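You operate a simulated robot arm through the tools that you are given. There is no shell and no other tool. Be economical: measure what you need, move in short steps, check, and stop when the job is done.

You are at the controls of a simulated robot arm. One attempt, no reset.

Task
Put things in order on the top of the service bench. At the end: the blue prep file stands on top of the door plate; the yellow gap gauge stands where the chalk block stood; the chalk block stands where the blue nozzle stood; the blue nozzle stands where the blue prep file stood; whatever was shut is shut again. Leave all else as you found it, and nothing knocked over.

It is judged by the outcome, as a careful person would: the job done as asked, and still so three seconds after it is handed in. It fails if anything else is knocked over, pushed out of place, dropped, spilled or broken.

Robot
A 6-joint arm with a two-finger parallel gripper, fixed in place. Base frame: the origin is at the foot of the arm, x ahead of it, y to its left, z up; the work surface is at about z = 0. Lengths are in mm, angles in degrees, forces in N, time in s.
With the tool pointing down near the work surface it reaches from about 180 to 460 mm from the base axis. Its first joint turns from -70.0 to 70.0 degrees. Payload 1.9 kg.
The TCP is the grasp point between the finger pads, 23 mm short of the fingertips. In the tool frame z runs along the fingers and y along their closing line. Largest opening 94 mm; finger width 38, thickness 10; the body of the gripper, 54 by 96 mm, starts 39 mm behind the TCP.
Orientation is that of the tool frame in the base frame, as a unit quaternion [x, y, z, w]. With the fingers straight down and closing along the base's y, the tool's x points along the base's -x, its y along +y and its z along -z.

Tools
- The arm moves only by the tool send_rows. Its argument "motion" is a list of rows, each an object (a shift or turn left out is 0, a gripper value left out holds the last) with "xyz": the shift along the tool's x, y, z in mm, a list of three; "rotation": the turn, a rotation vector about the tool's x, y, z in degrees, a list of three. In form: [{"xyz": [dx, dy, dz], "rotation": [rx, ry, rz]}, ...]. A call has 1 to 20 rows; each row shifts and turns the commanded pose from where the row before left it, along the tool's axes as they then stand. "gripper" is the opening in per cent of the stroke, from 0 (shut) to 100 (fully open), set as the call begins (left out, the last holds). A row lasts 0.2 s, in which the tool goes at most 50 mm and 8.6 degrees; a call with a longer step from one row to the next is refused whole, and so is a gripper value outside its range. A pose out of reach is approached as far as the arm can. The call stops where the force on the tool passes 40 N (or 10 N more than at its start, if that is more) or the arm is blocked; 0.2 s more then pass. Each finger travels about 108 mm/s and halts on what it meets, pressing with about 34 N; the grip force reading is that of the motor and also rises with nothing between the fingers. The clock runs only during rows and for 0.2 s after the last one: add rows that do not move to give the fingers time. It gives the time, the measured TCP pose, the force on the tool (base axes), the opening and the grip force at its end, in the units of the frame above (readings bear some noise), with the torque about the TCP (base axes, N m) and any sound that the robot's microphone picked up, and new pictures: "pictures" is both (left out), scene, wrist or none.
- Cameras (640 x 400 px; columns grow to the right, rows downward): "scene" is fixed at [43.9, 304, 426.5]; the picture's right is [-0.87, -0.49, 0.00], its down [-0.27, 0.48, -0.84] and it looks along [0.41, -0.73, -0.55] (base axes); focal length 214 px, centre (320, 200). "wrist" rides on the gripper at [86, 16, -75] in the tool frame; the picture's right is [-0.18, 0.98, 0.00], its down [-0.58, -0.11, -0.81] and it looks along [-0.79, -0.15, 0.59] (tool axes); focal length 243 px, centre (320, 200). There is no depth. A picture from a camera that has moved, and an enlarged one, comes with that camera's place and axes in the base frame and with its lens.
- inspect(camera, box): a new picture of the part [left, top, right, bottom] of that camera's present view, enlarged. The clock stands still meanwhile.
- job_done(): hands the job in; it is judged then, once.

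Go step by step. Nothing tells you positions but the pictures and the camera data: compare them with the known pose of the tool, close in by small moves and look again before you grip or let go. The budget is 120 turns and 200 pictures, counting those below and the enlarged ones. Unless the task says otherwise, let go and move clear before handing in, and close with one line.

The tools are called after "Call:" by a JSON object that holds its "fn" and its "kwargs". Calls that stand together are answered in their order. send_rows: Moves the arm, as the interface text tells. Its arguments: {"type":"object","properties":{"motion":{"type":"array","items":{"type":"object","properties":{"xyz":{"type":"array","items":{"type":"number"}},"rotation":{"type":"array","items":{"type":"number"}}}}},"gripper":{"type":"number"},"pictures":{"type":"string","enum":["both","scene","wrist","none"]}},"required":["motion"]} The other tools are called the same way: inspect (camera, box) takes an enlarged picture of a part of a camera's view; job_done () hands the job in.

At the start:

```text
t: 0.0
ee_pos: [280.8, 51.9, 354.7]
tool_rot: [0.001, 1.0, 0.0, 0.0]
force: [-0.1, -0.2, 1.3]
torque: [-0.01, -0.02, -0.01]
gripper_width: 94.3
grip_force: 0.1
```

scene: 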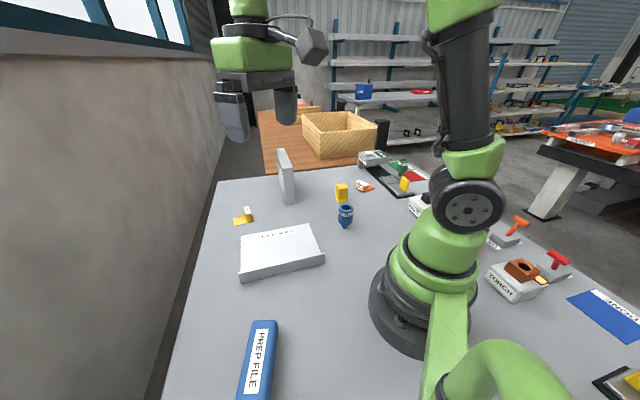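
wrist: 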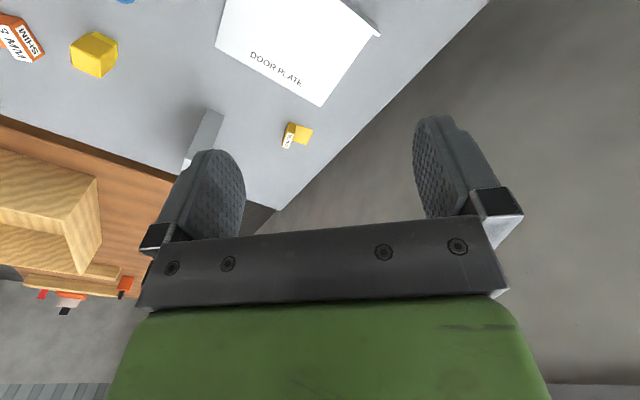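

I see a bench with the blue prep file, the door plate, a blue nozzle, a yellow block and a small yellow gauge. I'll enlarge parts to identify everything.

Call:
{"fn": "inspect", "kwargs": {"camera": "scene", "box": [220, 140, 440, 290]}}

Call:
{"fn": "inspect", "kwargs": {"camera": "scene", "box": [400, 160, 640, 400]}}

Call:
{"fn": "inspect", "kwargs": {"camera": "scene", "box": [180, 220, 420, 400]}}

Call:
{"fn": "inspect", "kwargs": {"camera": "wrist", "box": [0, 0, 400, 250]}}

```text
2.67 times, centred on (330, 215) of scene
camera zoom: at [43.9, 304.0, 426.5], right [-0.87, -0.49, 0.0], down [-0.27, 0.48, -0.84], along [0.41, -0.73, -0.55], focal length 572 px, centre (293, 160)
```

zoom: 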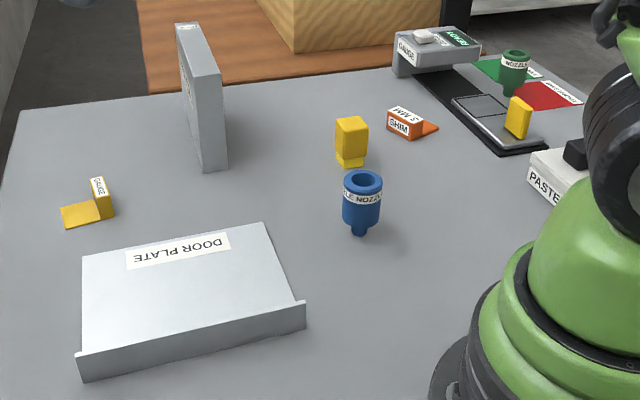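

```text
1.67 times, centred on (520, 280) of scene
camera zoom: at [43.9, 304.0, 426.5], right [-0.87, -0.49, 0.0], down [-0.27, 0.48, -0.84], along [0.41, -0.73, -0.55], focal length 358 px, centre (-13, 67)
```

zoom: 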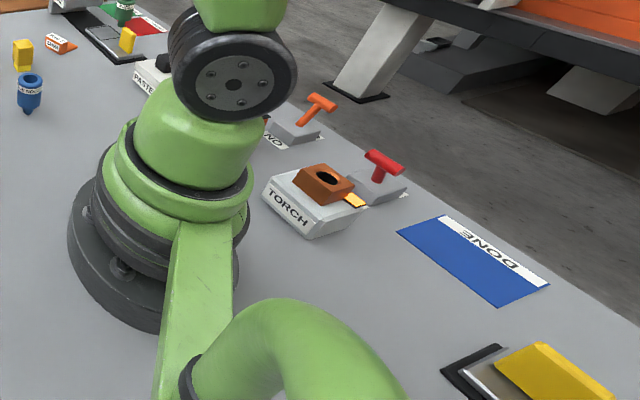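

```text
2.22 times, centred on (300, 310) of scene
camera zoom: at [43.9, 304.0, 426.5], right [-0.87, -0.49, 0.0], down [-0.27, 0.48, -0.84], along [0.41, -0.73, -0.55], focal length 477 px, centre (364, -44)
```

zoom: 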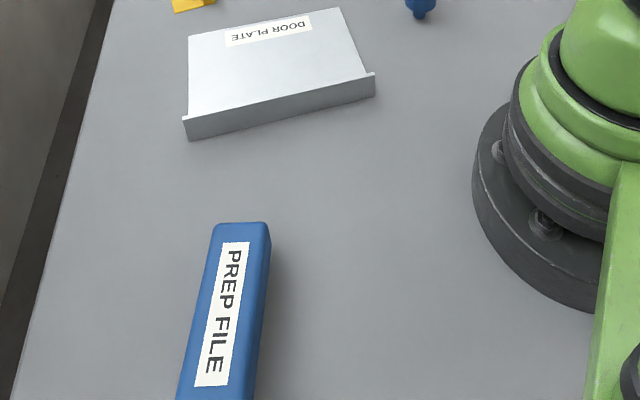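

```text
1.60 times, centred on (200, 125) of wrist
camera zoom: at [194.2, 69.3, 428.3], right [0.19, 0.98, 0.0], down [0.58, -0.11, 0.81], along [0.79, -0.15, -0.59], focal length 388 px, centre (512, 320)
```

zoom: 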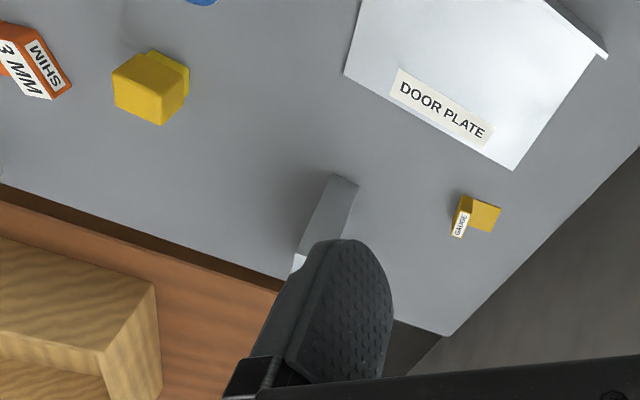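

The nozzle is near (221,-167), the yellow block near (290,-295), the gauge near (515,-35) and the file near (195,225). I'll swing the wrist camera toward the right-hand side to read labels.

Call:
{"fn": "send_rows", "kwargs": {"motion": [{"xyz": [16, -42, 0]}, {"xyz": [16, -42, 0]}, {"xyz": [16, -42, 0]}, {"xyz": [16, -42, 0]}, {"xyz": [16, -42, 0]}, {"xyz": [16, -42, 0]}, {"rotation": [0, 0, 7.5]}, {"rotation": [0, 0, 7.5]}, {"rotation": [0, 0, 7.5]}, {"rotation": [0, 0, 7.5]}, {"rotation": [0, 0, 7.5]}, {"rotation": [0, 0, 7.5]}]}}

```text
t: 2.6
ee_pos: [186.8, -200.6, 353.8]
tool_rot: [0.385, 0.923, 0.001, 0.001]
force: [-0.4, -1.0, 0.0]
torque: [0.02, 0.02, 0.04]
gripper_width: 94.1
grip_force: 0.1
camera wrist: at [135.6, -126.8, 427.3], right [0.83, 0.56, 0.0], down [0.33, -0.49, 0.81], along [0.45, -0.67, -0.59], focal length 243 px, centre (320, 200)
```

scene: 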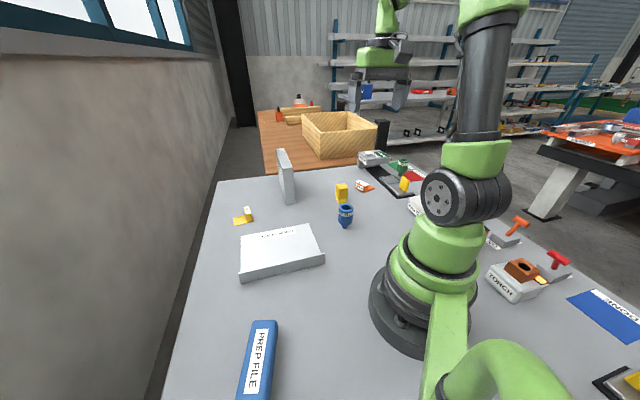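
wrist: 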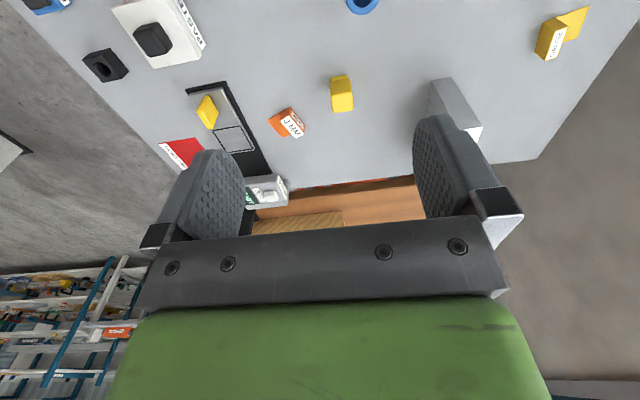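

The camera sees the yellow block, the shim, the tray and the slab. Enlarging.

Call:
{"fn": "inspect", "kwargs": {"camera": "wrist", "box": [150, 40, 370, 200]}}

Call:
{"fn": "inspect", "kwargs": {"camera": "wrist", "box": [400, 0, 620, 160]}}

Call:
{"fn": "inspect", "kwargs": {"camera": "scene", "box": [350, 140, 450, 215]}}

Call:
{"fn": "inspect", "kwargs": {"camera": "scene", "box": [220, 145, 320, 230]}}

Call:
{"fn": "inspect", "kwargs": {"camera": "scene", "box": [310, 170, 380, 235]}}

```text
2.50 times, centred on (260, 120) of wrist
camera zoom: at [135.6, -126.8, 427.3], right [0.83, 0.56, 0.0], down [0.33, -0.49, 0.81], along [0.45, -0.67, -0.59], focal length 606 px, centre (470, 400)
```

zoom: 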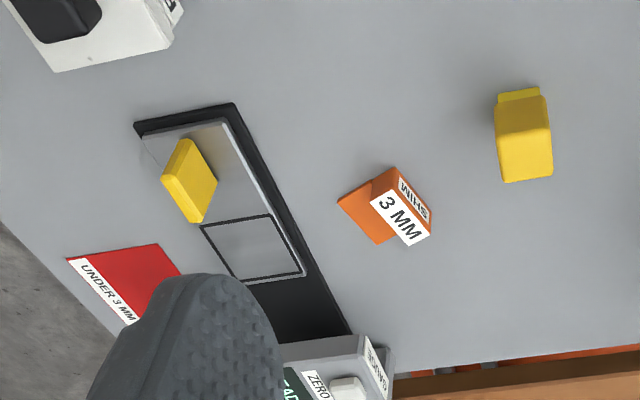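

```text
2.50 times, centred on (510, 80) of wrist
camera zoom: at [135.6, -126.8, 427.3], right [0.83, 0.56, 0.0], down [0.33, -0.49, 0.81], along [0.45, -0.67, -0.59], focal length 606 px, centre (-155, 500)
```

zoom: 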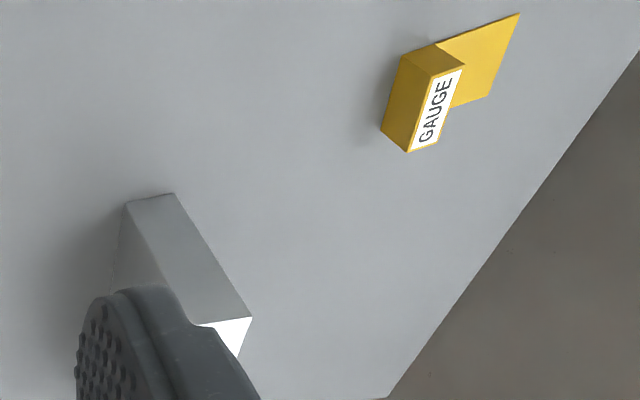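

```text
5.33 times, centred on (400, 178) of scene
camera zoom: at [43.9, 304.0, 426.5], right [-0.87, -0.49, 0.0], down [-0.27, 0.48, -0.84], along [0.41, -0.73, -0.55], focal length 1144 px, centre (-107, 320)
```

zoom: 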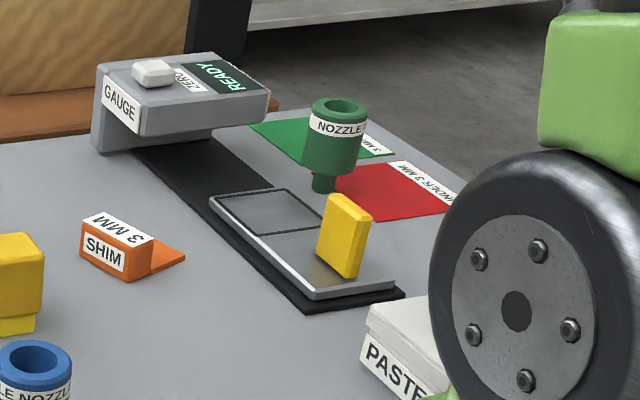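

```text
4.71 times, centred on (270, 188) of scene
camera zoom: at [43.9, 304.0, 426.5], right [-0.87, -0.49, 0.0], down [-0.27, 0.48, -0.84], along [0.41, -0.73, -0.55], focal length 1009 px, centre (555, 259)
```

zoom: 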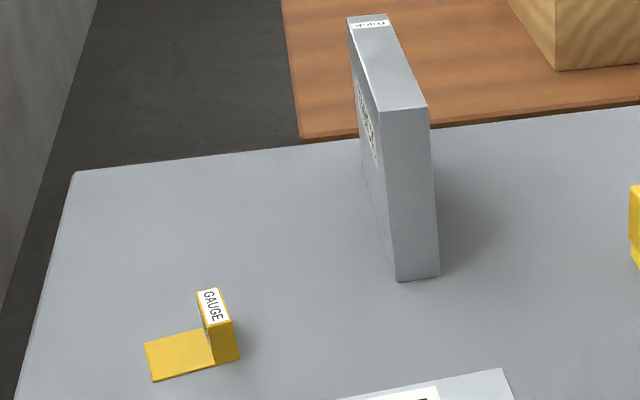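

```text
6.15 times, centred on (345, 202) of scene
camera zoom: at [43.9, 304.0, 426.5], right [-0.87, -0.49, 0.0], down [-0.27, 0.48, -0.84], along [0.41, -0.73, -0.55], focal length 1320 px, centre (166, 185)
```

zoom: 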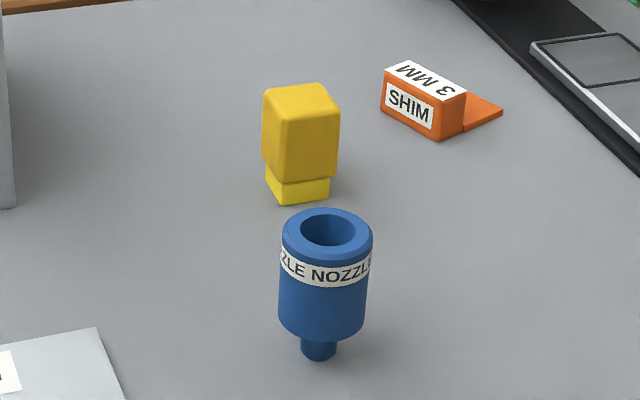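

The slab carries a small label I need to read before deciding which thing is the chalk block.

Call:
{"fn": "inspect", "kwargs": {"camera": "scene", "box": [268, 144, 304, 180]}}

Call:
{"fn": "inspect", "kwargs": {"camera": "scene", "box": [324, 176, 356, 212]}}

```text
11.11 times, centred on (286, 162) of scene
camera zoom: at [43.9, 304.0, 426.5], right [-0.87, -0.49, 0.0], down [-0.27, 0.48, -0.84], along [0.41, -0.73, -0.55], focal length 2383 px, centre (698, 622)
```

zoom: 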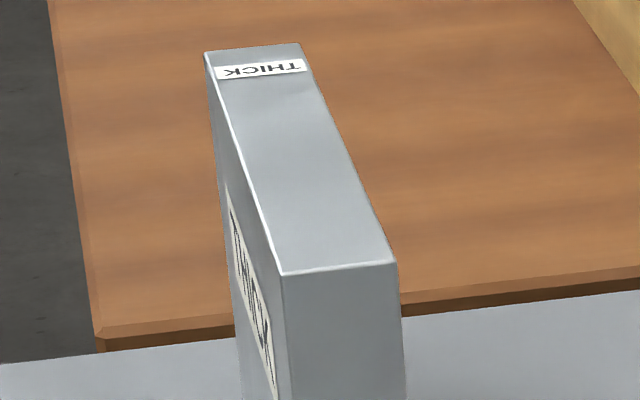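

```text
11.11 times, centred on (340, 194) of scene
camera zoom: at [43.9, 304.0, 426.5], right [-0.87, -0.49, 0.0], down [-0.27, 0.48, -0.84], along [0.41, -0.73, -0.55], focal length 2383 px, centre (98, 267)
```

zoom: 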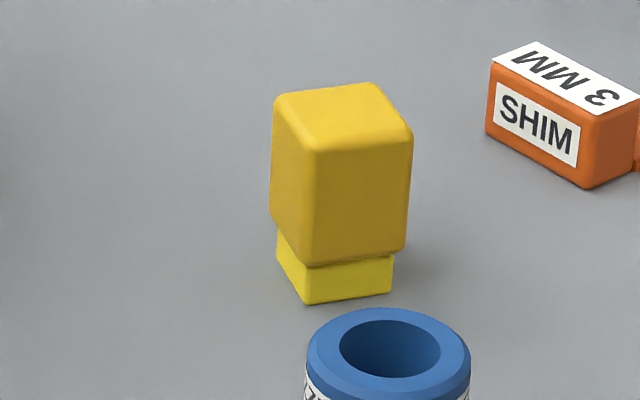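

The slab is labelled THICK, so the free-standing yellow block with the narrower foot is the chalk block. I'll start with the prep file, swinging over to it at height.

Call:
{"fn": "send_rows", "kwargs": {"motion": [{"xyz": [2.8, 39.1, 0], "rotation": [0, 0, -8.2]}, {"xyz": [2.8, 39.1, 0], "rotation": [0, 0, -8.2]}, {"xyz": [2.8, 39.1, 0], "rotation": [0, 0, -8.2]}, {"xyz": [2.8, 39.1, 0], "rotation": [0, 0, -8.2]}, {"xyz": [2.8, 39.1, 0], "rotation": [0, 0, -8.2]}, {"xyz": [2.8, 39.1, 0], "rotation": [0, 0, -8.2]}, {"xyz": [2.8, 39.1, 0], "rotation": [0, 0, -8.2]}, {"xyz": [2.8, 39.1, 0], "rotation": [0, 0, -8.2]}, {"xyz": [2.8, 39.1, 0], "rotation": [0, 0, -8.2]}, {"xyz": [2.8, 39.1, 0], "rotation": [0, 0, -8.2]}, {"xyz": [2.8, 39.1, 0], "rotation": [0, 0, -8.2]}, {"xyz": [2.8, 39.1, 0], "rotation": [0, 0, -8.2]}], "pictures": "none"}}

Call:
{"fn": "send_rows", "kwargs": {"motion": [{"rotation": [0, 0, -7.8], "xyz": [0, 0, 12]}, {"rotation": [0, 0, -7.8], "xyz": [0, 0, 12]}, {"rotation": [0, 0, -7.8], "xyz": [0, 0, 12]}, {"rotation": [0, 0, -7.8], "xyz": [0, 0, 12]}, {"rotation": [0, 0, -7.8], "xyz": [0, 0, 12]}, {"rotation": [0, 0, -7.8], "xyz": [0, 0, 12]}, {"rotation": [0, 0, -7.8], "xyz": [0, 0, 12]}, {"rotation": [0, 0, -7.8], "xyz": [0, 0, 12]}, {"rotation": [0, 0, -7.8], "xyz": [0, 0, 12]}]}}

```text
t: 5.2
ee_pos: [153.5, 214.1, 357.0]
tool_rot: [-0.449, 0.893, 0.0, 0.001]
force: [0.0, -0.3, -0.2]
torque: [0.01, -0.01, 0.01]
gripper_width: 94.0
grip_force: 0.0
```

```text
t: 7.2
ee_pos: [154.9, 215.6, 246.4]
tool_rot: [0.881, -0.472, 0.001, 0.0]
force: [-0.4, -0.2, 0.3]
torque: [0.0, 0.0, 0.04]
gripper_width: 93.9
grip_force: 0.1
camera wrist: at [187.8, 134.7, 320.2], right [-0.92, -0.39, 0.0], down [-0.23, 0.54, 0.81], along [-0.31, 0.74, -0.59], focal length 243 px, centre (320, 200)
```

scene: 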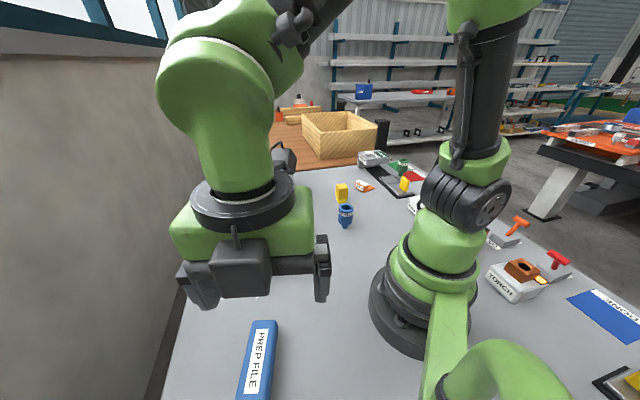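
wrist: 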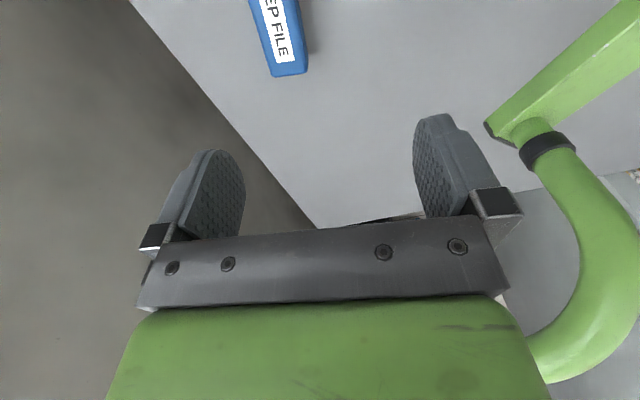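

The file's axis runs at about 120°, centred near (195,228). I'll move over it, align the yaw and descend partway.

Call:
{"fn": "send_rows", "kwargs": {"motion": [{"xyz": [4.2, -13.2, 0]}, {"xyz": [4.2, -13.2, 0]}, {"xyz": [4.2, -13.2, 0], "rotation": [0, 0, 3.6]}, {"xyz": [0, 0, 32]}, {"xyz": [0, 0, 32]}, {"xyz": [0, 0, 32]}, {}]}}

```text
t: 8.8
ee_pos: [198.5, 225.0, 148.6]
tool_rot: [0.865, -0.501, 0.0, -0.001]
force: [1.3, -0.1, 0.2]
torque: [0.01, 0.02, -0.03]
gripper_width: 93.8
grip_force: 0.2
camera wrist: at [225.5, 142.4, 223.8], right [-0.94, -0.33, 0.0], down [-0.2, 0.56, 0.81], along [-0.26, 0.76, -0.59], focal length 243 px, centre (320, 200)
```

scene: 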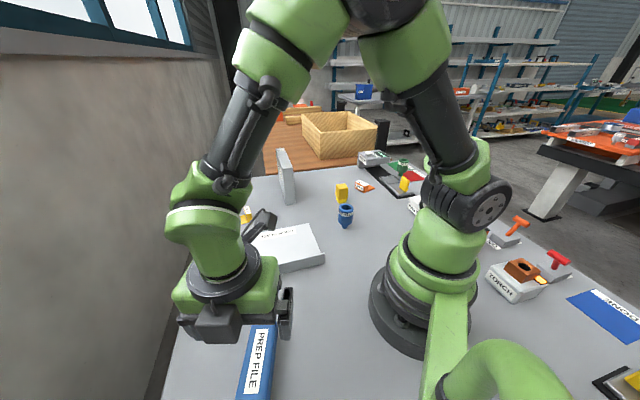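
wrist: 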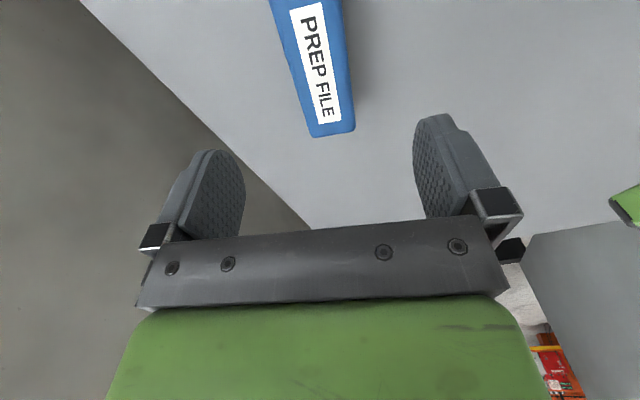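

The alignment holds. I'll descend with the fingers straddling the file, then look.

Call:
{"fn": "send_rows", "kwargs": {"motion": [{"xyz": [0, 0, 29], "rotation": [0, 0, -1.2]}, {"xyz": [0, 0, 29]}, {"xyz": [0, 0, 29]}, {"xyz": [0, 0, 29]}, {}]}}

```text
t: 10.0
ee_pos: [200.2, 224.8, 32.3]
tool_rot: [0.871, -0.492, 0.001, -0.001]
force: [-0.1, -0.2, -0.1]
torque: [0.03, 0.03, 0.0]
gripper_width: 93.9
grip_force: 0.0
camera wrist: at [228.0, 143.7, 105.9], right [-0.94, -0.35, 0.0], down [-0.21, 0.55, 0.81], along [-0.28, 0.76, -0.59], focal length 243 px, centre (320, 200)
```

scene: 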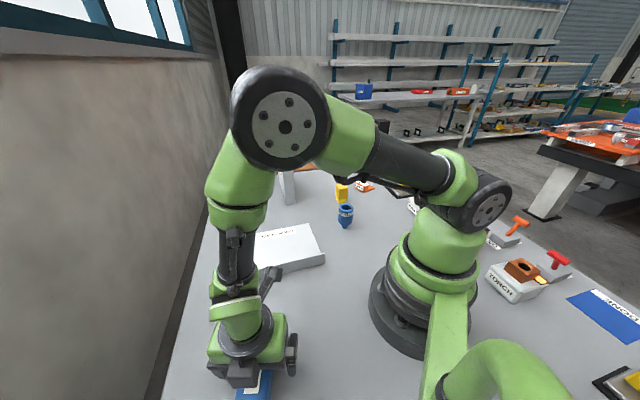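
wrist: 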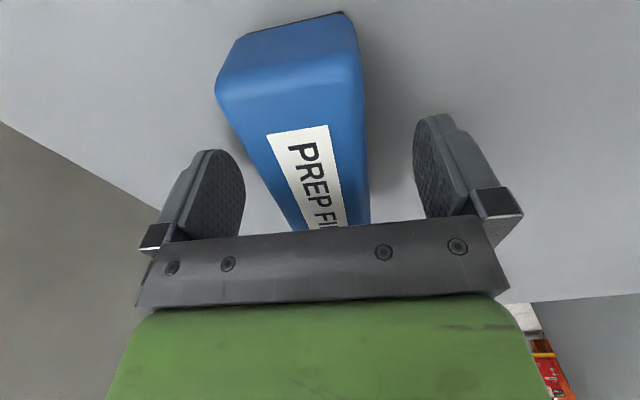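

The file lies between the fingers, about 30 mm high, with its centre near (196.5,229.5). I'll lower a touch, centre along it and close.

Call:
{"fn": "send_rows", "kwargs": {"motion": [{"xyz": [-5, 0, 5]}, {}], "pictures": "none"}}

Call:
{"fn": "send_rows", "kwargs": {"motion": [{}, {}, {}, {}], "gripper": 0}}

```text
t: 10.6
ee_pos: [196.2, 230.2, 27.9]
tool_rot: [0.871, -0.491, 0.001, -0.001]
force: [0.2, 0.4, -0.8]
torque: [-0.01, 0.05, 0.01]
gripper_width: 94.0
grip_force: 0.1
```

```text
t: 11.6
ee_pos: [195.7, 229.7, 28.2]
tool_rot: [0.871, -0.491, 0.0, -0.001]
force: [0.8, 0.2, 0.4]
torque: [-0.11, -0.02, 0.04]
gripper_width: 43.8
grip_force: 34.0
camera wrist: at [225.1, 148.4, 101.8], right [-0.94, -0.35, 0.0], down [-0.21, 0.55, 0.81], along [-0.28, 0.76, -0.59], focal length 243 px, centre (320, 200)
```

scene: 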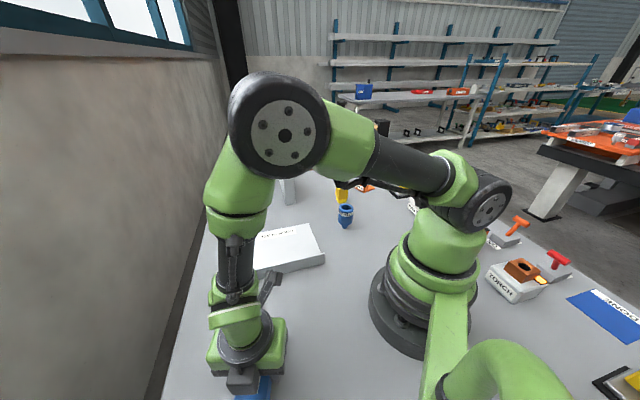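
wrist: 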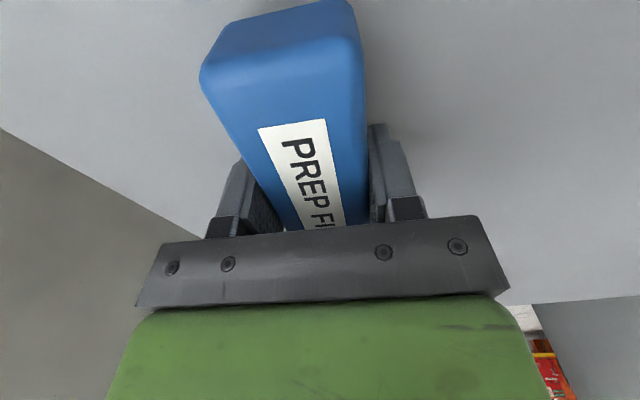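

Gripped at 44 mm wide. Lifting straight up.

Call:
{"fn": "send_rows", "kwargs": {"motion": [{"xyz": [0, 0, -10]}, {"xyz": [0, 0, -30]}, {"xyz": [0, 0, -40]}, {"xyz": [0, 0, -40]}, {"xyz": [0, 0, -30]}, {}]}}

```text
t: 13.0
ee_pos: [192.5, 228.6, 180.2]
tool_rot: [0.871, -0.491, 0.001, 0.0]
force: [0.1, 0.5, -3.0]
torque: [0.0, 0.08, 0.01]
gripper_width: 44.0
grip_force: 34.4
camera wrist: at [221.5, 147.1, 253.8], right [-0.94, -0.35, 0.0], down [-0.21, 0.55, 0.81], along [-0.28, 0.76, -0.59], focal length 243 px, centre (320, 200)
```

scene: 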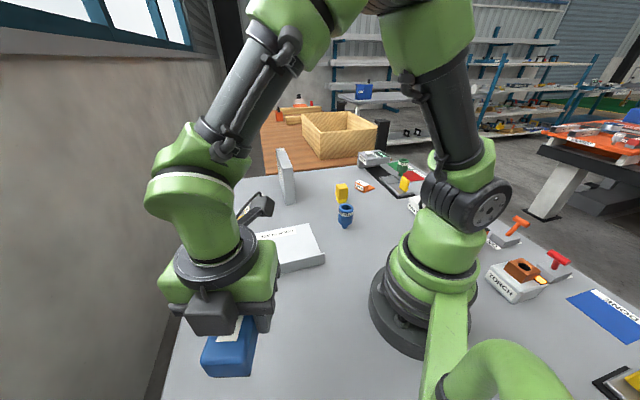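
wrist: 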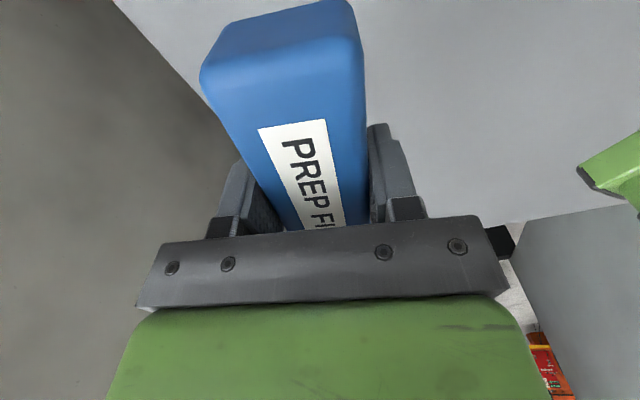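

Now I need the door plate's shape and height.

Call:
{"fn": "inspect", "kwargs": {"camera": "scene", "box": [230, 210, 340, 290]}}

```text
5.00 times, centred on (285, 250) of scene
camera zoom: at [43.9, 304.0, 426.5], right [-0.87, -0.49, 0.0], down [-0.27, 0.48, -0.84], along [0.41, -0.73, -0.55], focal length 1072 px, centre (495, -50)
```

zoom: 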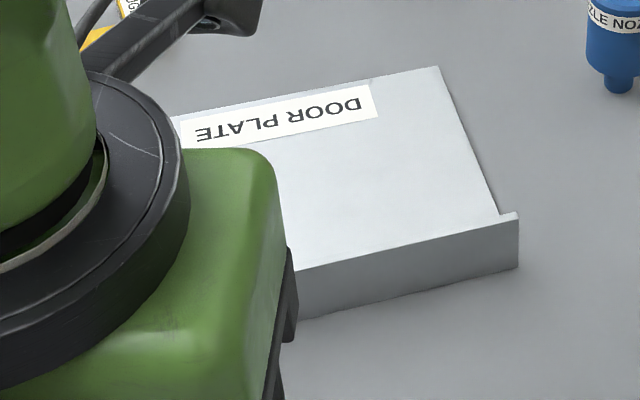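

The door plate is a thin sheet about 197×159 mm centred near (337,0), with an upright flange about 30 mm high on its near edge. I'll carry the file over it and turn it parallel to the flange.

Call:
{"fn": "send_rows", "kwargs": {"motion": [{"xyz": [39.4, -1, 0]}, {"xyz": [39.4, -1, 0]}, {"xyz": [39.4, -1, 0]}, {"xyz": [39.4, -1, 0]}, {"xyz": [39.4, -1, 0]}, {"xyz": [39.4, -1, 0]}, {"xyz": [39.4, -1, 0]}, {"rotation": [0, 0, 7.5]}, {"rotation": [0, 0, 7.5]}, {"rotation": [0, 0, 7.5]}, {"rotation": [0, 0, 7.5]}, {"rotation": [0, 0, 7.5]}, {"rotation": [0, 0, 7.5]}, {"rotation": [0, 0, 7.5]}, {"rotation": [0, 0, 7.5]}, {"rotation": [0, 0, 7.5]}, {"rotation": [0, 0, 7.5]}, {}]}}

```text
t: 16.8
ee_pos: [342.7, -2.7, 181.3]
tool_rot: [-0.391, 0.92, 0.0, 0.002]
force: [-0.6, 0.1, -4.4]
torque: [-0.03, 0.02, 0.0]
gripper_width: 43.9
grip_force: 33.8
camera wrist: at [269.0, -52.4, 253.6], right [-0.58, 0.82, 0.0], down [0.48, 0.34, 0.81], along [0.66, 0.47, -0.59], focal length 243 px, centre (320, 200)
```

scene: 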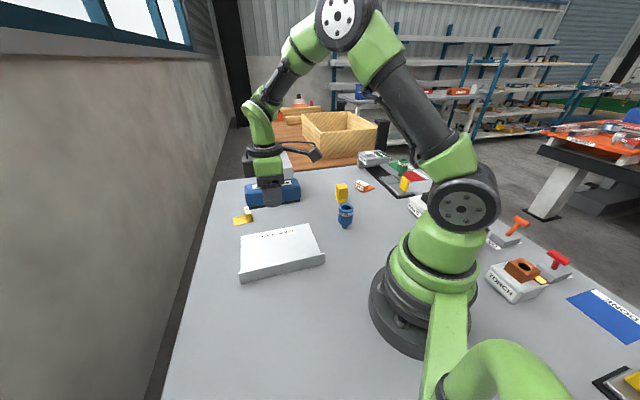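
wrist: 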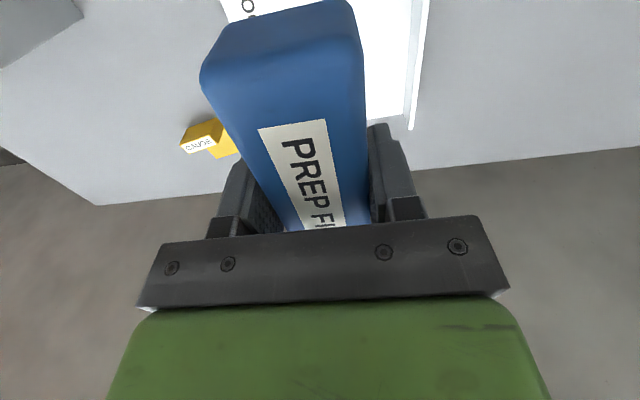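

The file is aligned with the flange and about 85 mm from it. Descending partway.

Call:
{"fn": "send_rows", "kwargs": {"motion": [{"xyz": [0, 0, 40]}, {"xyz": [0, 0, 40]}, {"xyz": [0, 0, 40]}, {"xyz": [0, 0, 15]}, {}]}}

```text
t: 18.0
ee_pos: [345.2, -3.7, 45.7]
tool_rot: [-0.392, 0.92, -0.001, 0.001]
force: [-0.5, -0.5, -3.1]
torque: [-0.02, 0.0, -0.03]
gripper_width: 43.7
grip_force: 34.0
camera wrist: at [271.1, -54.2, 118.8], right [-0.58, 0.81, 0.0], down [0.48, 0.34, 0.81], along [0.66, 0.47, -0.59], focal length 243 px, centre (320, 200)
```

scene: 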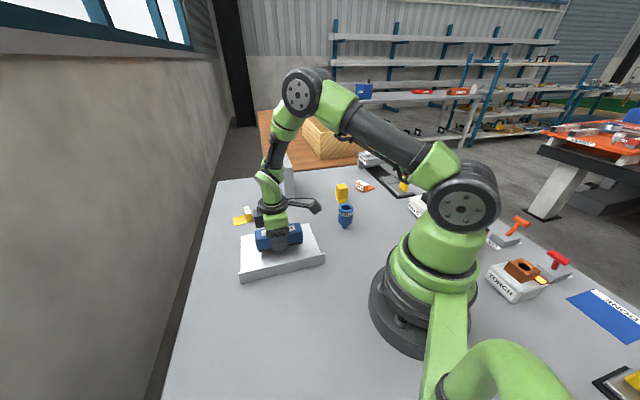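
wrist: 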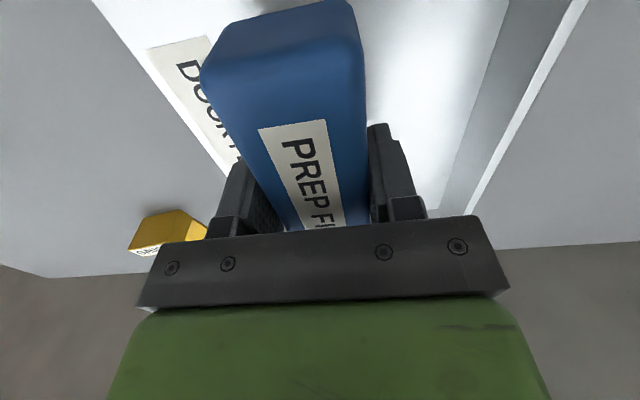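

Well placed over the sheet. Lowering slowly until it touches.

Call:
{"fn": "send_rows", "kwargs": {"motion": [{"xyz": [0, 0, 3]}, {"xyz": [0, 0, 3]}, {"xyz": [0, 0, 2]}, {"xyz": [0, 0, 2]}, {"xyz": [0, 0, 1]}, {}, {}], "pictures": "none"}}

Call:
{"fn": "send_rows", "kwargs": {"motion": [{"xyz": [0, 0, 1]}, {"xyz": [0, 0, 1]}, {}]}}

```text
t: 19.6
ee_pos: [343.1, -2.5, 33.7]
tool_rot: [-0.391, 0.92, -0.001, 0.001]
force: [0.3, -0.6, -3.3]
torque: [0.03, -0.03, -0.02]
gripper_width: 43.8
grip_force: 33.5
```

```text
t: 20.4
ee_pos: [344.2, -3.1, 32.9]
tool_rot: [-0.391, 0.92, 0.001, 0.001]
force: [-11.3, 0.8, 32.5]
torque: [0.26, 0.36, -0.08]
gripper_width: 44.0
grip_force: 33.8
camera wrist: at [270.5, -53.2, 106.3], right [-0.58, 0.81, 0.0], down [0.48, 0.34, 0.81], along [0.66, 0.47, -0.59], focal length 243 px, centre (320, 200)
```

scene: 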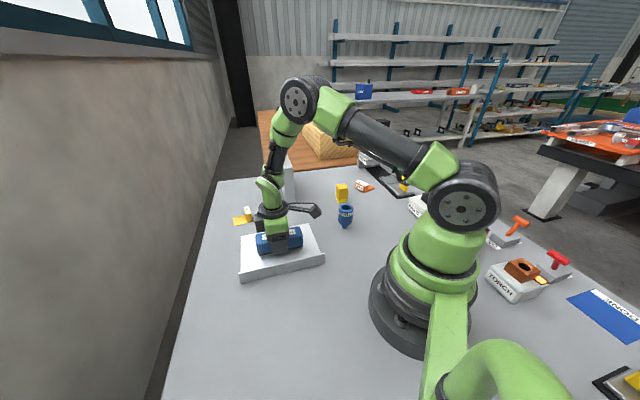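
wrist: 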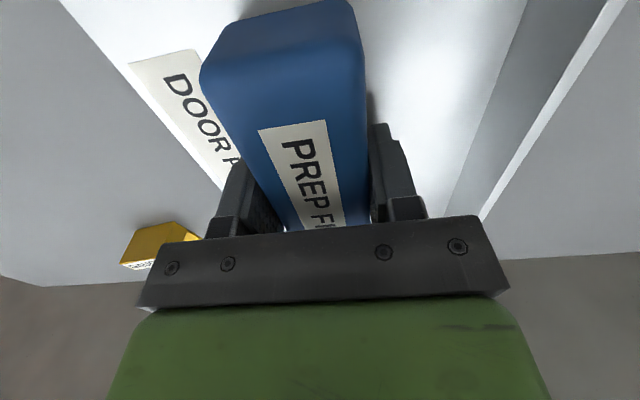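

Contact with the sheet. I'll ease off 1 mm, open, and rise.

Call:
{"fn": "send_rows", "kwargs": {"motion": [{"xyz": [0, 0, -1]}, {}], "pictures": "none"}}

Call:
{"fn": "send_rows", "kwargs": {"motion": [{}, {}, {}], "gripper": 100, "pictures": "none"}}

Call:
{"fn": "send_rows", "kwargs": {"motion": [{"xyz": [0, 0, -10]}, {"xyz": [0, 0, -30]}, {"xyz": [0, 0, -40]}, {"xyz": [0, 0, -40]}, {"xyz": [0, 0, -40]}, {}]}}

```text
t: 21.0
ee_pos: [344.8, -3.0, 33.3]
tool_rot: [-0.391, 0.92, -0.001, 0.001]
force: [0.3, -1.4, 0.1]
torque: [0.19, -0.14, -0.09]
gripper_width: 44.2
grip_force: 34.3
```

```text
t: 21.8
ee_pos: [344.4, -2.4, 33.6]
tool_rot: [-0.392, 0.92, -0.001, 0.001]
force: [-0.6, -1.0, 1.0]
torque: [0.03, 0.04, 0.0]
gripper_width: 94.1
grip_force: 0.1
```

```text
t: 23.2
ee_pos: [342.0, -3.1, 192.0]
tool_rot: [-0.391, 0.92, -0.001, 0.0]
force: [0.1, -0.6, -0.7]
torque: [0.03, 0.02, -0.05]
gripper_width: 93.9
grip_force: 0.0
camera wrist: at [269.1, -53.2, 265.8], right [-0.58, 0.81, 0.0], down [0.48, 0.34, 0.81], along [0.66, 0.47, -0.59], focal length 243 px, centre (320, 200)
```

scene: 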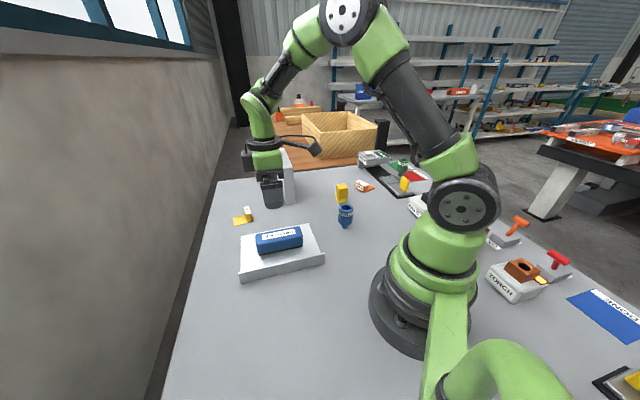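
wrist: 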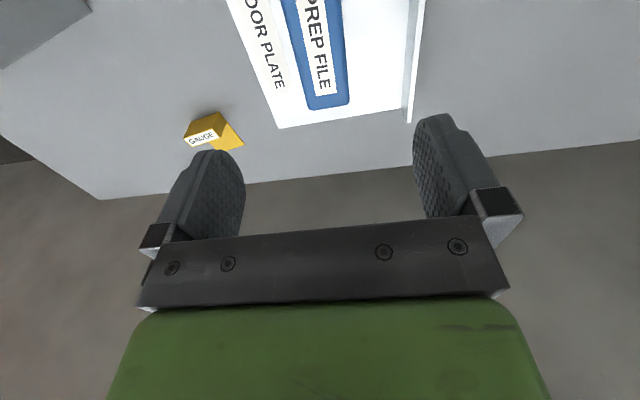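

The file rests on the door plate. Next, the nozzle: moving above it with the hand turned radial.

Call:
{"fn": "send_rows", "kwargs": {"motion": [{"xyz": [40.4, -5.3, 0]}, {"xyz": [40.4, -5.3, 0]}, {"xyz": [40.4, -5.3, 0]}, {"xyz": [40.4, -5.3, 0]}, {"xyz": [40.4, -5.3, 0]}, {"rotation": [0, 0, 8.3]}, {"rotation": [0, 0, 8.3]}, {"rotation": [0, 0, 8.3]}, {"rotation": [0, 0, 8.3]}, {"rotation": [0, 0, 8.3]}, {"rotation": [0, 0, 8.3]}, {"rotation": [0, 0, 8.3]}, {"rotation": [0, 0, 8.3]}, {"rotation": [0, 0, 8.3]}, {"rotation": [0, 0, 8.3]}, {}]}}

```text
t: 26.6
ee_pos: [222.1, -166.5, 194.1]
tool_rot: [0.317, 0.948, 0.0, 0.001]
force: [0.4, 0.0, 0.3]
torque: [0.02, 0.01, 0.03]
gripper_width: 94.0
grip_force: 0.0
camera wrist: at [160.0, -101.1, 266.6], right [0.74, 0.67, 0.0], down [0.4, -0.44, 0.81], along [0.54, -0.6, -0.59], focal length 243 px, centre (320, 200)
```

scene: 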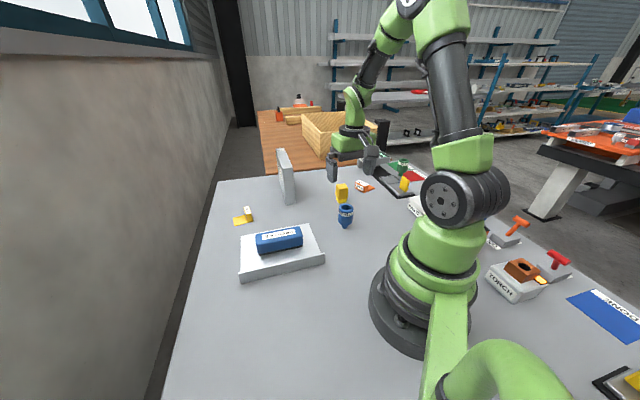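
wrist: 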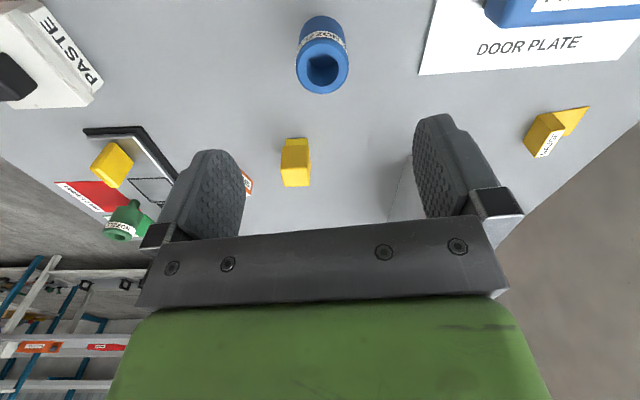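

The nozzle is confirmed at about (221,-167), 75 mm tall. Descending halfway.

Call:
{"fn": "send_rows", "kwargs": {"motion": [{"xyz": [0, -1, 35]}, {"xyz": [0, 0, 35]}, {"xyz": [0, 0, 15]}, {}]}}

Call:
{"fn": "inspect", "kwargs": {"camera": "scene", "box": [310, 160, 390, 240]}}

```text
t: 27.6
ee_pos: [217.4, -167.2, 106.9]
tool_rot: [0.317, 0.949, 0.001, 0.0]
force: [-0.3, -0.7, -0.2]
torque: [-0.01, 0.0, -0.01]
gripper_width: 93.8
grip_force: 0.0
camera wrist: at [157.2, -101.1, 181.1], right [0.74, 0.68, 0.0], down [0.4, -0.44, 0.81], along [0.55, -0.59, -0.59], focal length 243 px, centre (320, 200)
```

scene: 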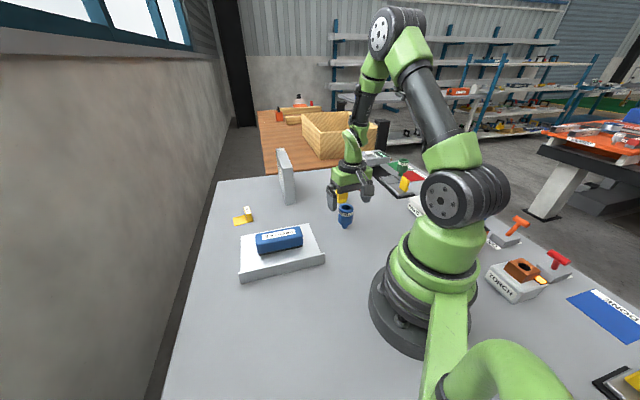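
wrist: 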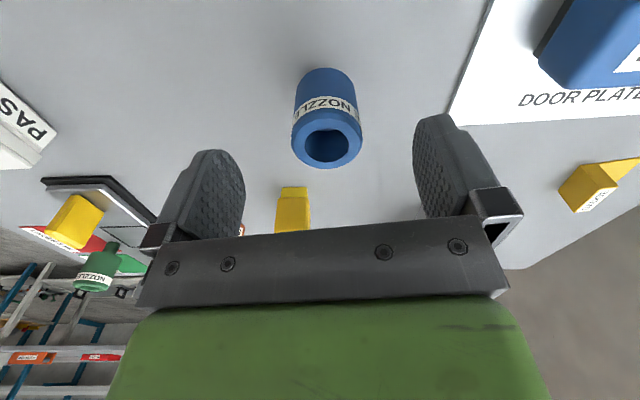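

```text
5.00 times, centred on (350, 200) of scene
camera zoom: at [43.9, 304.0, 426.5], right [-0.87, -0.49, 0.0], down [-0.27, 0.48, -0.84], along [0.41, -0.73, -0.55], focal length 1072 px, centre (170, 200)
```

zoom: 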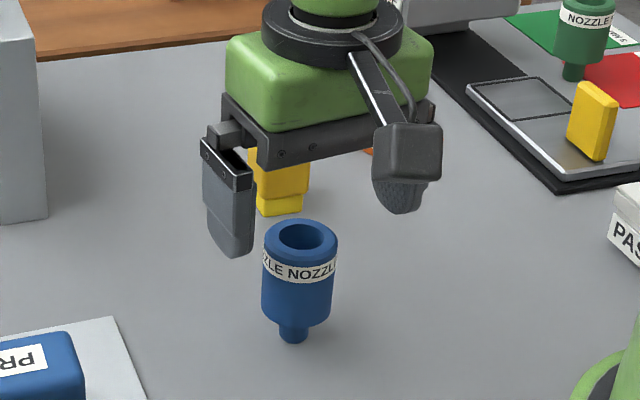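

The nozzle sits about 3 mm to one side of the tool axis. Correcting and descending around it.

Call:
{"fn": "send_rows", "kwargs": {"motion": [{"xyz": [-3, 2.5, 0]}, {"xyz": [0, 0, 25]}, {"xyz": [0, 0, 25]}, {"xyz": [0, 0, 11]}, {}, {}]}}

Call:
{"fn": "inspect", "kwargs": {"camera": "scene", "box": [310, 170, 380, 240]}}

```text
t: 29.0
ee_pos: [224.0, -164.8, 47.9]
tool_rot: [0.317, 0.948, 0.0, 0.001]
force: [-0.1, 0.0, -0.6]
torque: [0.01, -0.02, 0.0]
gripper_width: 94.0
grip_force: 0.0
camera wrist: at [163.5, -99.6, 120.9], right [0.74, 0.68, 0.0], down [0.4, -0.44, 0.81], along [0.55, -0.59, -0.59], focal length 243 px, centre (320, 200)
```

scene: 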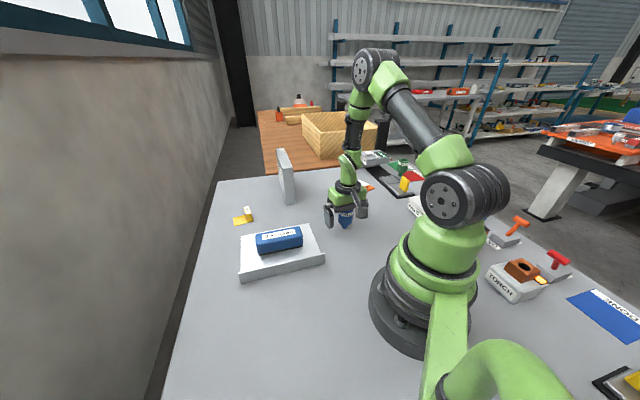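
wrist: 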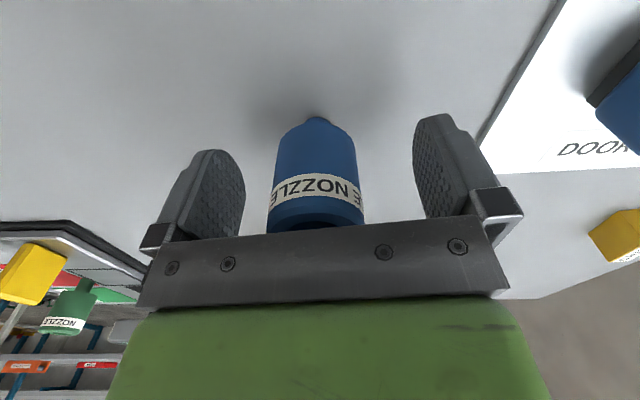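

```text
5.71 times, centred on (345, 205) of scene
camera zoom: at [43.9, 304.0, 426.5], right [-0.87, -0.49, 0.0], down [-0.27, 0.48, -0.84], along [0.41, -0.73, -0.55], focal length 1226 px, centre (177, 171)
```

zoom: 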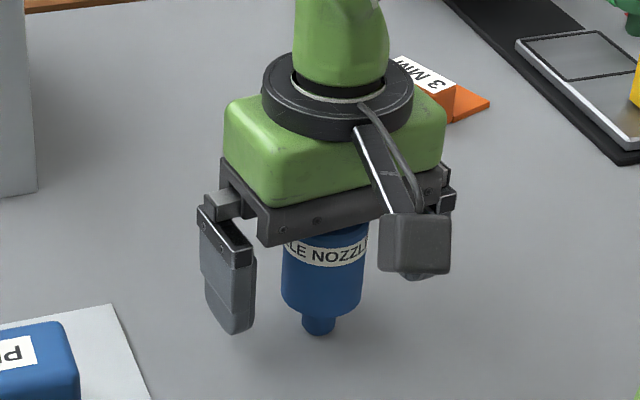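

The nozzle is centred to within 2 mm laterally. Small trim, then close.

Call:
{"fn": "send_rows", "kwargs": {"motion": [{"xyz": [0, -1.5, 0]}, {}], "pictures": "none"}}

Call:
{"fn": "send_rows", "kwargs": {"motion": [{}, {}, {}, {}], "gripper": 0}}

Call:
{"fn": "inspect", "kwargs": {"camera": "scene", "box": [310, 170, 380, 240]}}

```text
t: 29.6
ee_pos: [223.2, -167.0, 47.9]
tool_rot: [0.316, 0.949, 0.001, 0.002]
force: [0.6, -0.3, -0.4]
torque: [0.0, 0.04, -0.02]
gripper_width: 94.1
grip_force: 0.0
```

```text
t: 30.6
ee_pos: [223.6, -167.6, 47.1]
tool_rot: [0.316, 0.949, 0.001, 0.001]
force: [-0.5, -0.4, 0.2]
torque: [0.02, -0.03, -0.01]
gripper_width: 40.3
grip_force: 34.0
camera wrist: at [162.2, -101.1, 120.5], right [0.74, 0.68, 0.0], down [0.4, -0.44, 0.81], along [0.55, -0.59, -0.59], focal length 243 px, centre (320, 200)
```

scene: 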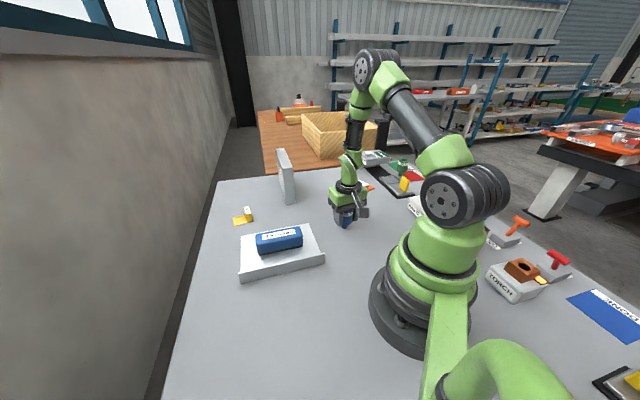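
wrist: 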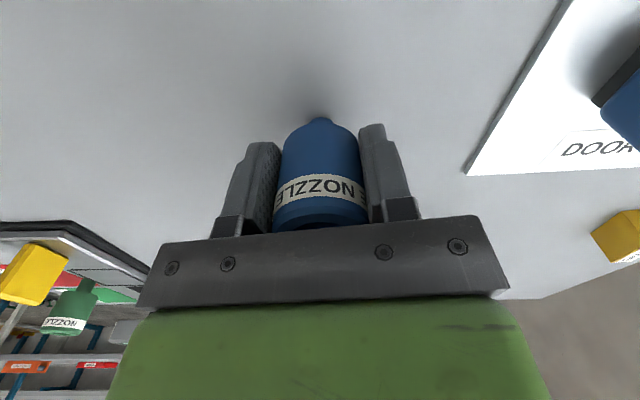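

```text
5.71 times, centred on (345, 205) of scene
camera zoom: at [43.9, 304.0, 426.5], right [-0.87, -0.49, 0.0], down [-0.27, 0.48, -0.84], along [0.41, -0.73, -0.55], focal length 1226 px, centre (177, 171)
```

zoom: 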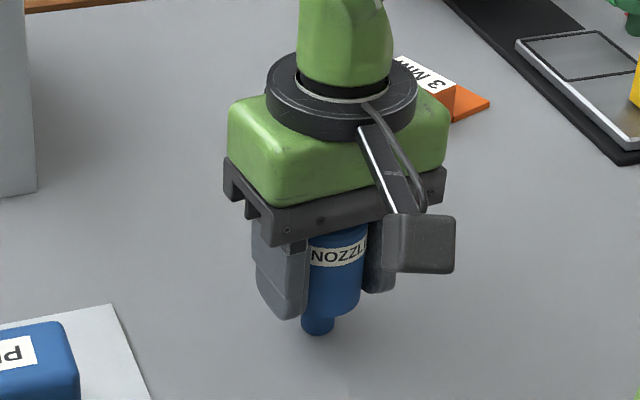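

Gripped, 40 mm across and upright. Lifting, then swinging to the file's old place.

Call:
{"fn": "send_rows", "kwargs": {"motion": [{"xyz": [0, 0, -10]}, {"xyz": [0, 0, -30]}, {"xyz": [0, 0, -40]}, {"xyz": [0, 0, -40]}, {"xyz": [0, 0, -20]}, {}], "pictures": "none"}}

Call:
{"fn": "send_rows", "kwargs": {"motion": [{"xyz": [2.6, 38, 0], "rotation": [0, 0, -7.84]}, {"xyz": [2.6, 38, 0], "rotation": [0, 0, -7.84]}, {"xyz": [2.6, 38, 0], "rotation": [0, 0, -7.84]}, {"xyz": [2.6, 38, 0], "rotation": [0, 0, -7.84]}, {"xyz": [2.6, 38, 0], "rotation": [0, 0, -7.84]}, {"xyz": [2.6, 38, 0], "rotation": [0, 0, -7.84]}, {"xyz": [2.6, 38, 0], "rotation": [0, 0, -7.84]}, {"xyz": [2.6, 38, 0], "rotation": [0, 0, -7.84]}, {"xyz": [2.6, 38, 0], "rotation": [0, 0, -7.84]}, {"xyz": [2.6, 38, 0], "rotation": [0, 0, -7.84]}, {"xyz": [2.6, 38, 0], "rotation": [0, 0, -7.84]}, {"xyz": [-23, 0, 0]}, {}]}}

```text
t: 32.0
ee_pos: [221.6, -170.1, 186.8]
tool_rot: [0.316, 0.949, 0.0, 0.001]
force: [-0.2, -0.1, -0.7]
torque: [0.01, 0.0, -0.01]
gripper_width: 40.5
grip_force: 34.2
```

```text
t: 34.8
ee_pos: [198.5, 226.3, 186.1]
tool_rot: [-0.419, 0.908, -0.001, 0.001]
force: [0.0, 0.1, -1.5]
torque: [0.04, -0.02, 0.0]
gripper_width: 40.2
grip_force: 33.9
camera wrist: at [126.9, 172.4, 260.4], right [-0.63, 0.78, 0.0], down [0.46, 0.37, 0.81], along [0.63, 0.51, -0.59], focal length 243 px, centre (320, 200)
```

scene: 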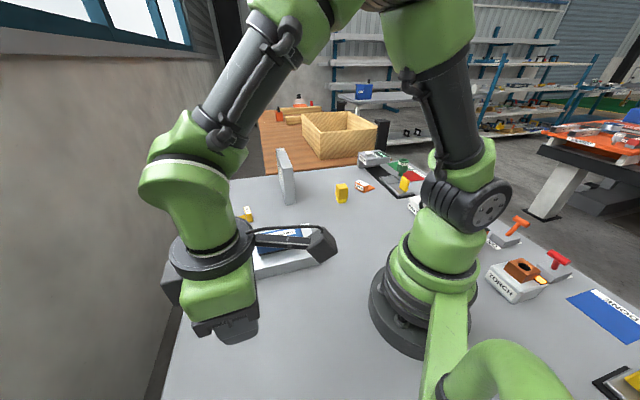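
wrist: 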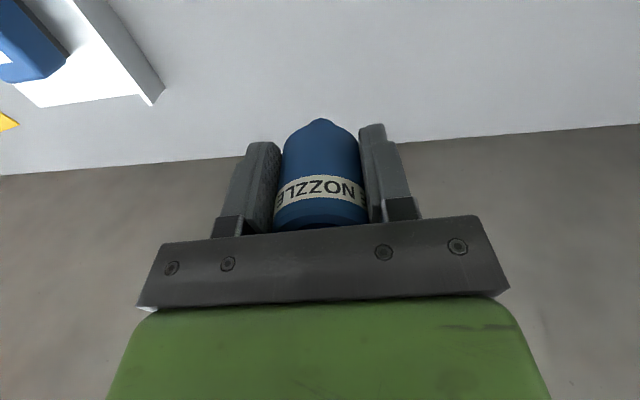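

Adjusting by a few mm and descending to just above the surface.

Call:
{"fn": "send_rows", "kwargs": {"motion": [{"xyz": [-1, 3.5, 0]}, {"xyz": [0, 0, 40]}, {"xyz": [0, 0, 40]}, {"xyz": [0, 0, 35]}, {"xyz": [0, 0, 15]}, {"xyz": [0, 0, 3]}, {}, {}]}}

Call:
{"fn": "inspect", "kwargs": {"camera": "scene", "box": [180, 280, 340, 400]}}

```text
t: 36.6
ee_pos: [195.4, 231.5, 54.1]
tool_rot: [-0.417, 0.909, 0.0, 0.002]
force: [0.2, -0.2, -0.6]
torque: [-0.02, -0.01, 0.01]
gripper_width: 40.6
grip_force: 33.6
camera wrist: at [124.4, 177.5, 126.0], right [-0.63, 0.78, 0.0], down [0.46, 0.37, 0.81], along [0.63, 0.5, -0.59], focal length 243 px, centre (320, 200)
```

scene: 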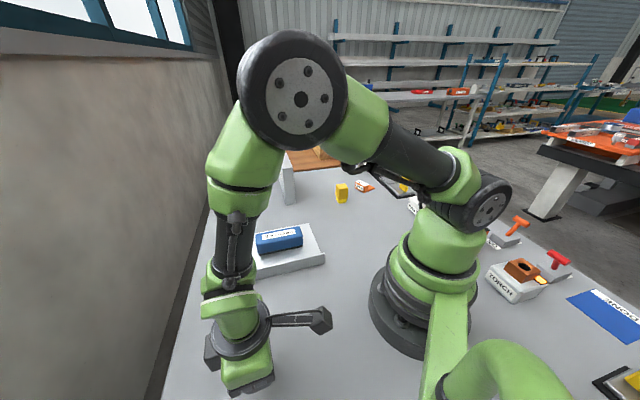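
wrist: 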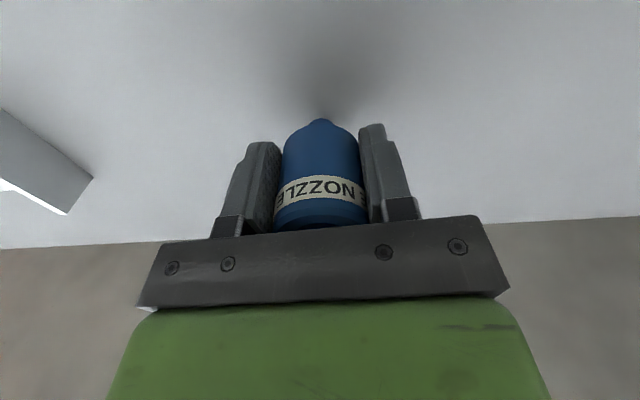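

```text
3.33 times, centred on (260, 340) of scene
camera zoom: at [43.9, 304.0, 426.5], right [-0.87, -0.49, 0.0], down [-0.27, 0.48, -0.84], along [0.41, -0.73, -0.55], focal length 715 px, centre (520, -267)
```

zoom: 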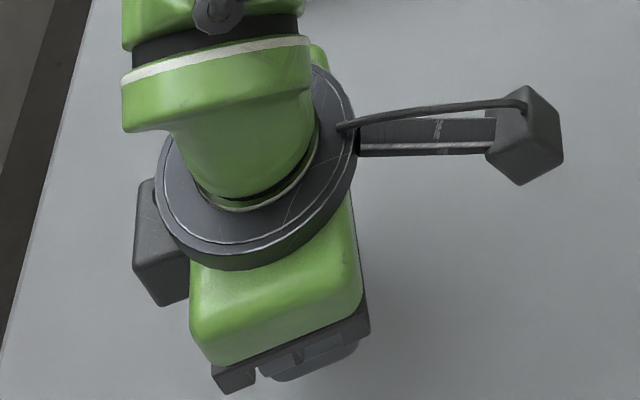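

Now lowering in 1 mm steps to first contact.

Call:
{"fn": "send_rows", "kwargs": {"motion": [{"xyz": [0, 0, 1.5]}, {"xyz": [0, 0, 1.5]}, {"xyz": [0, 0, 1]}, {"xyz": [0, 0, 1]}, {}, {}], "pictures": "none"}}

Call:
{"fn": "send_rows", "kwargs": {"motion": [{"xyz": [0, 0, 0.7]}, {}], "pictures": "none"}}

```text
t: 38.0
ee_pos: [194.6, 231.1, 47.6]
tool_rot: [-0.417, 0.909, 0.0, 0.002]
force: [0.5, 0.2, -1.5]
torque: [0.02, 0.03, 0.03]
gripper_width: 40.5
grip_force: 33.8
```

```text
t: 38.6
ee_pos: [195.7, 231.1, 48.2]
tool_rot: [-0.416, 0.909, -0.001, 0.001]
force: [0.7, 0.1, -0.7]
torque: [0.0, -0.03, -0.01]
gripper_width: 40.3
grip_force: 34.0
```

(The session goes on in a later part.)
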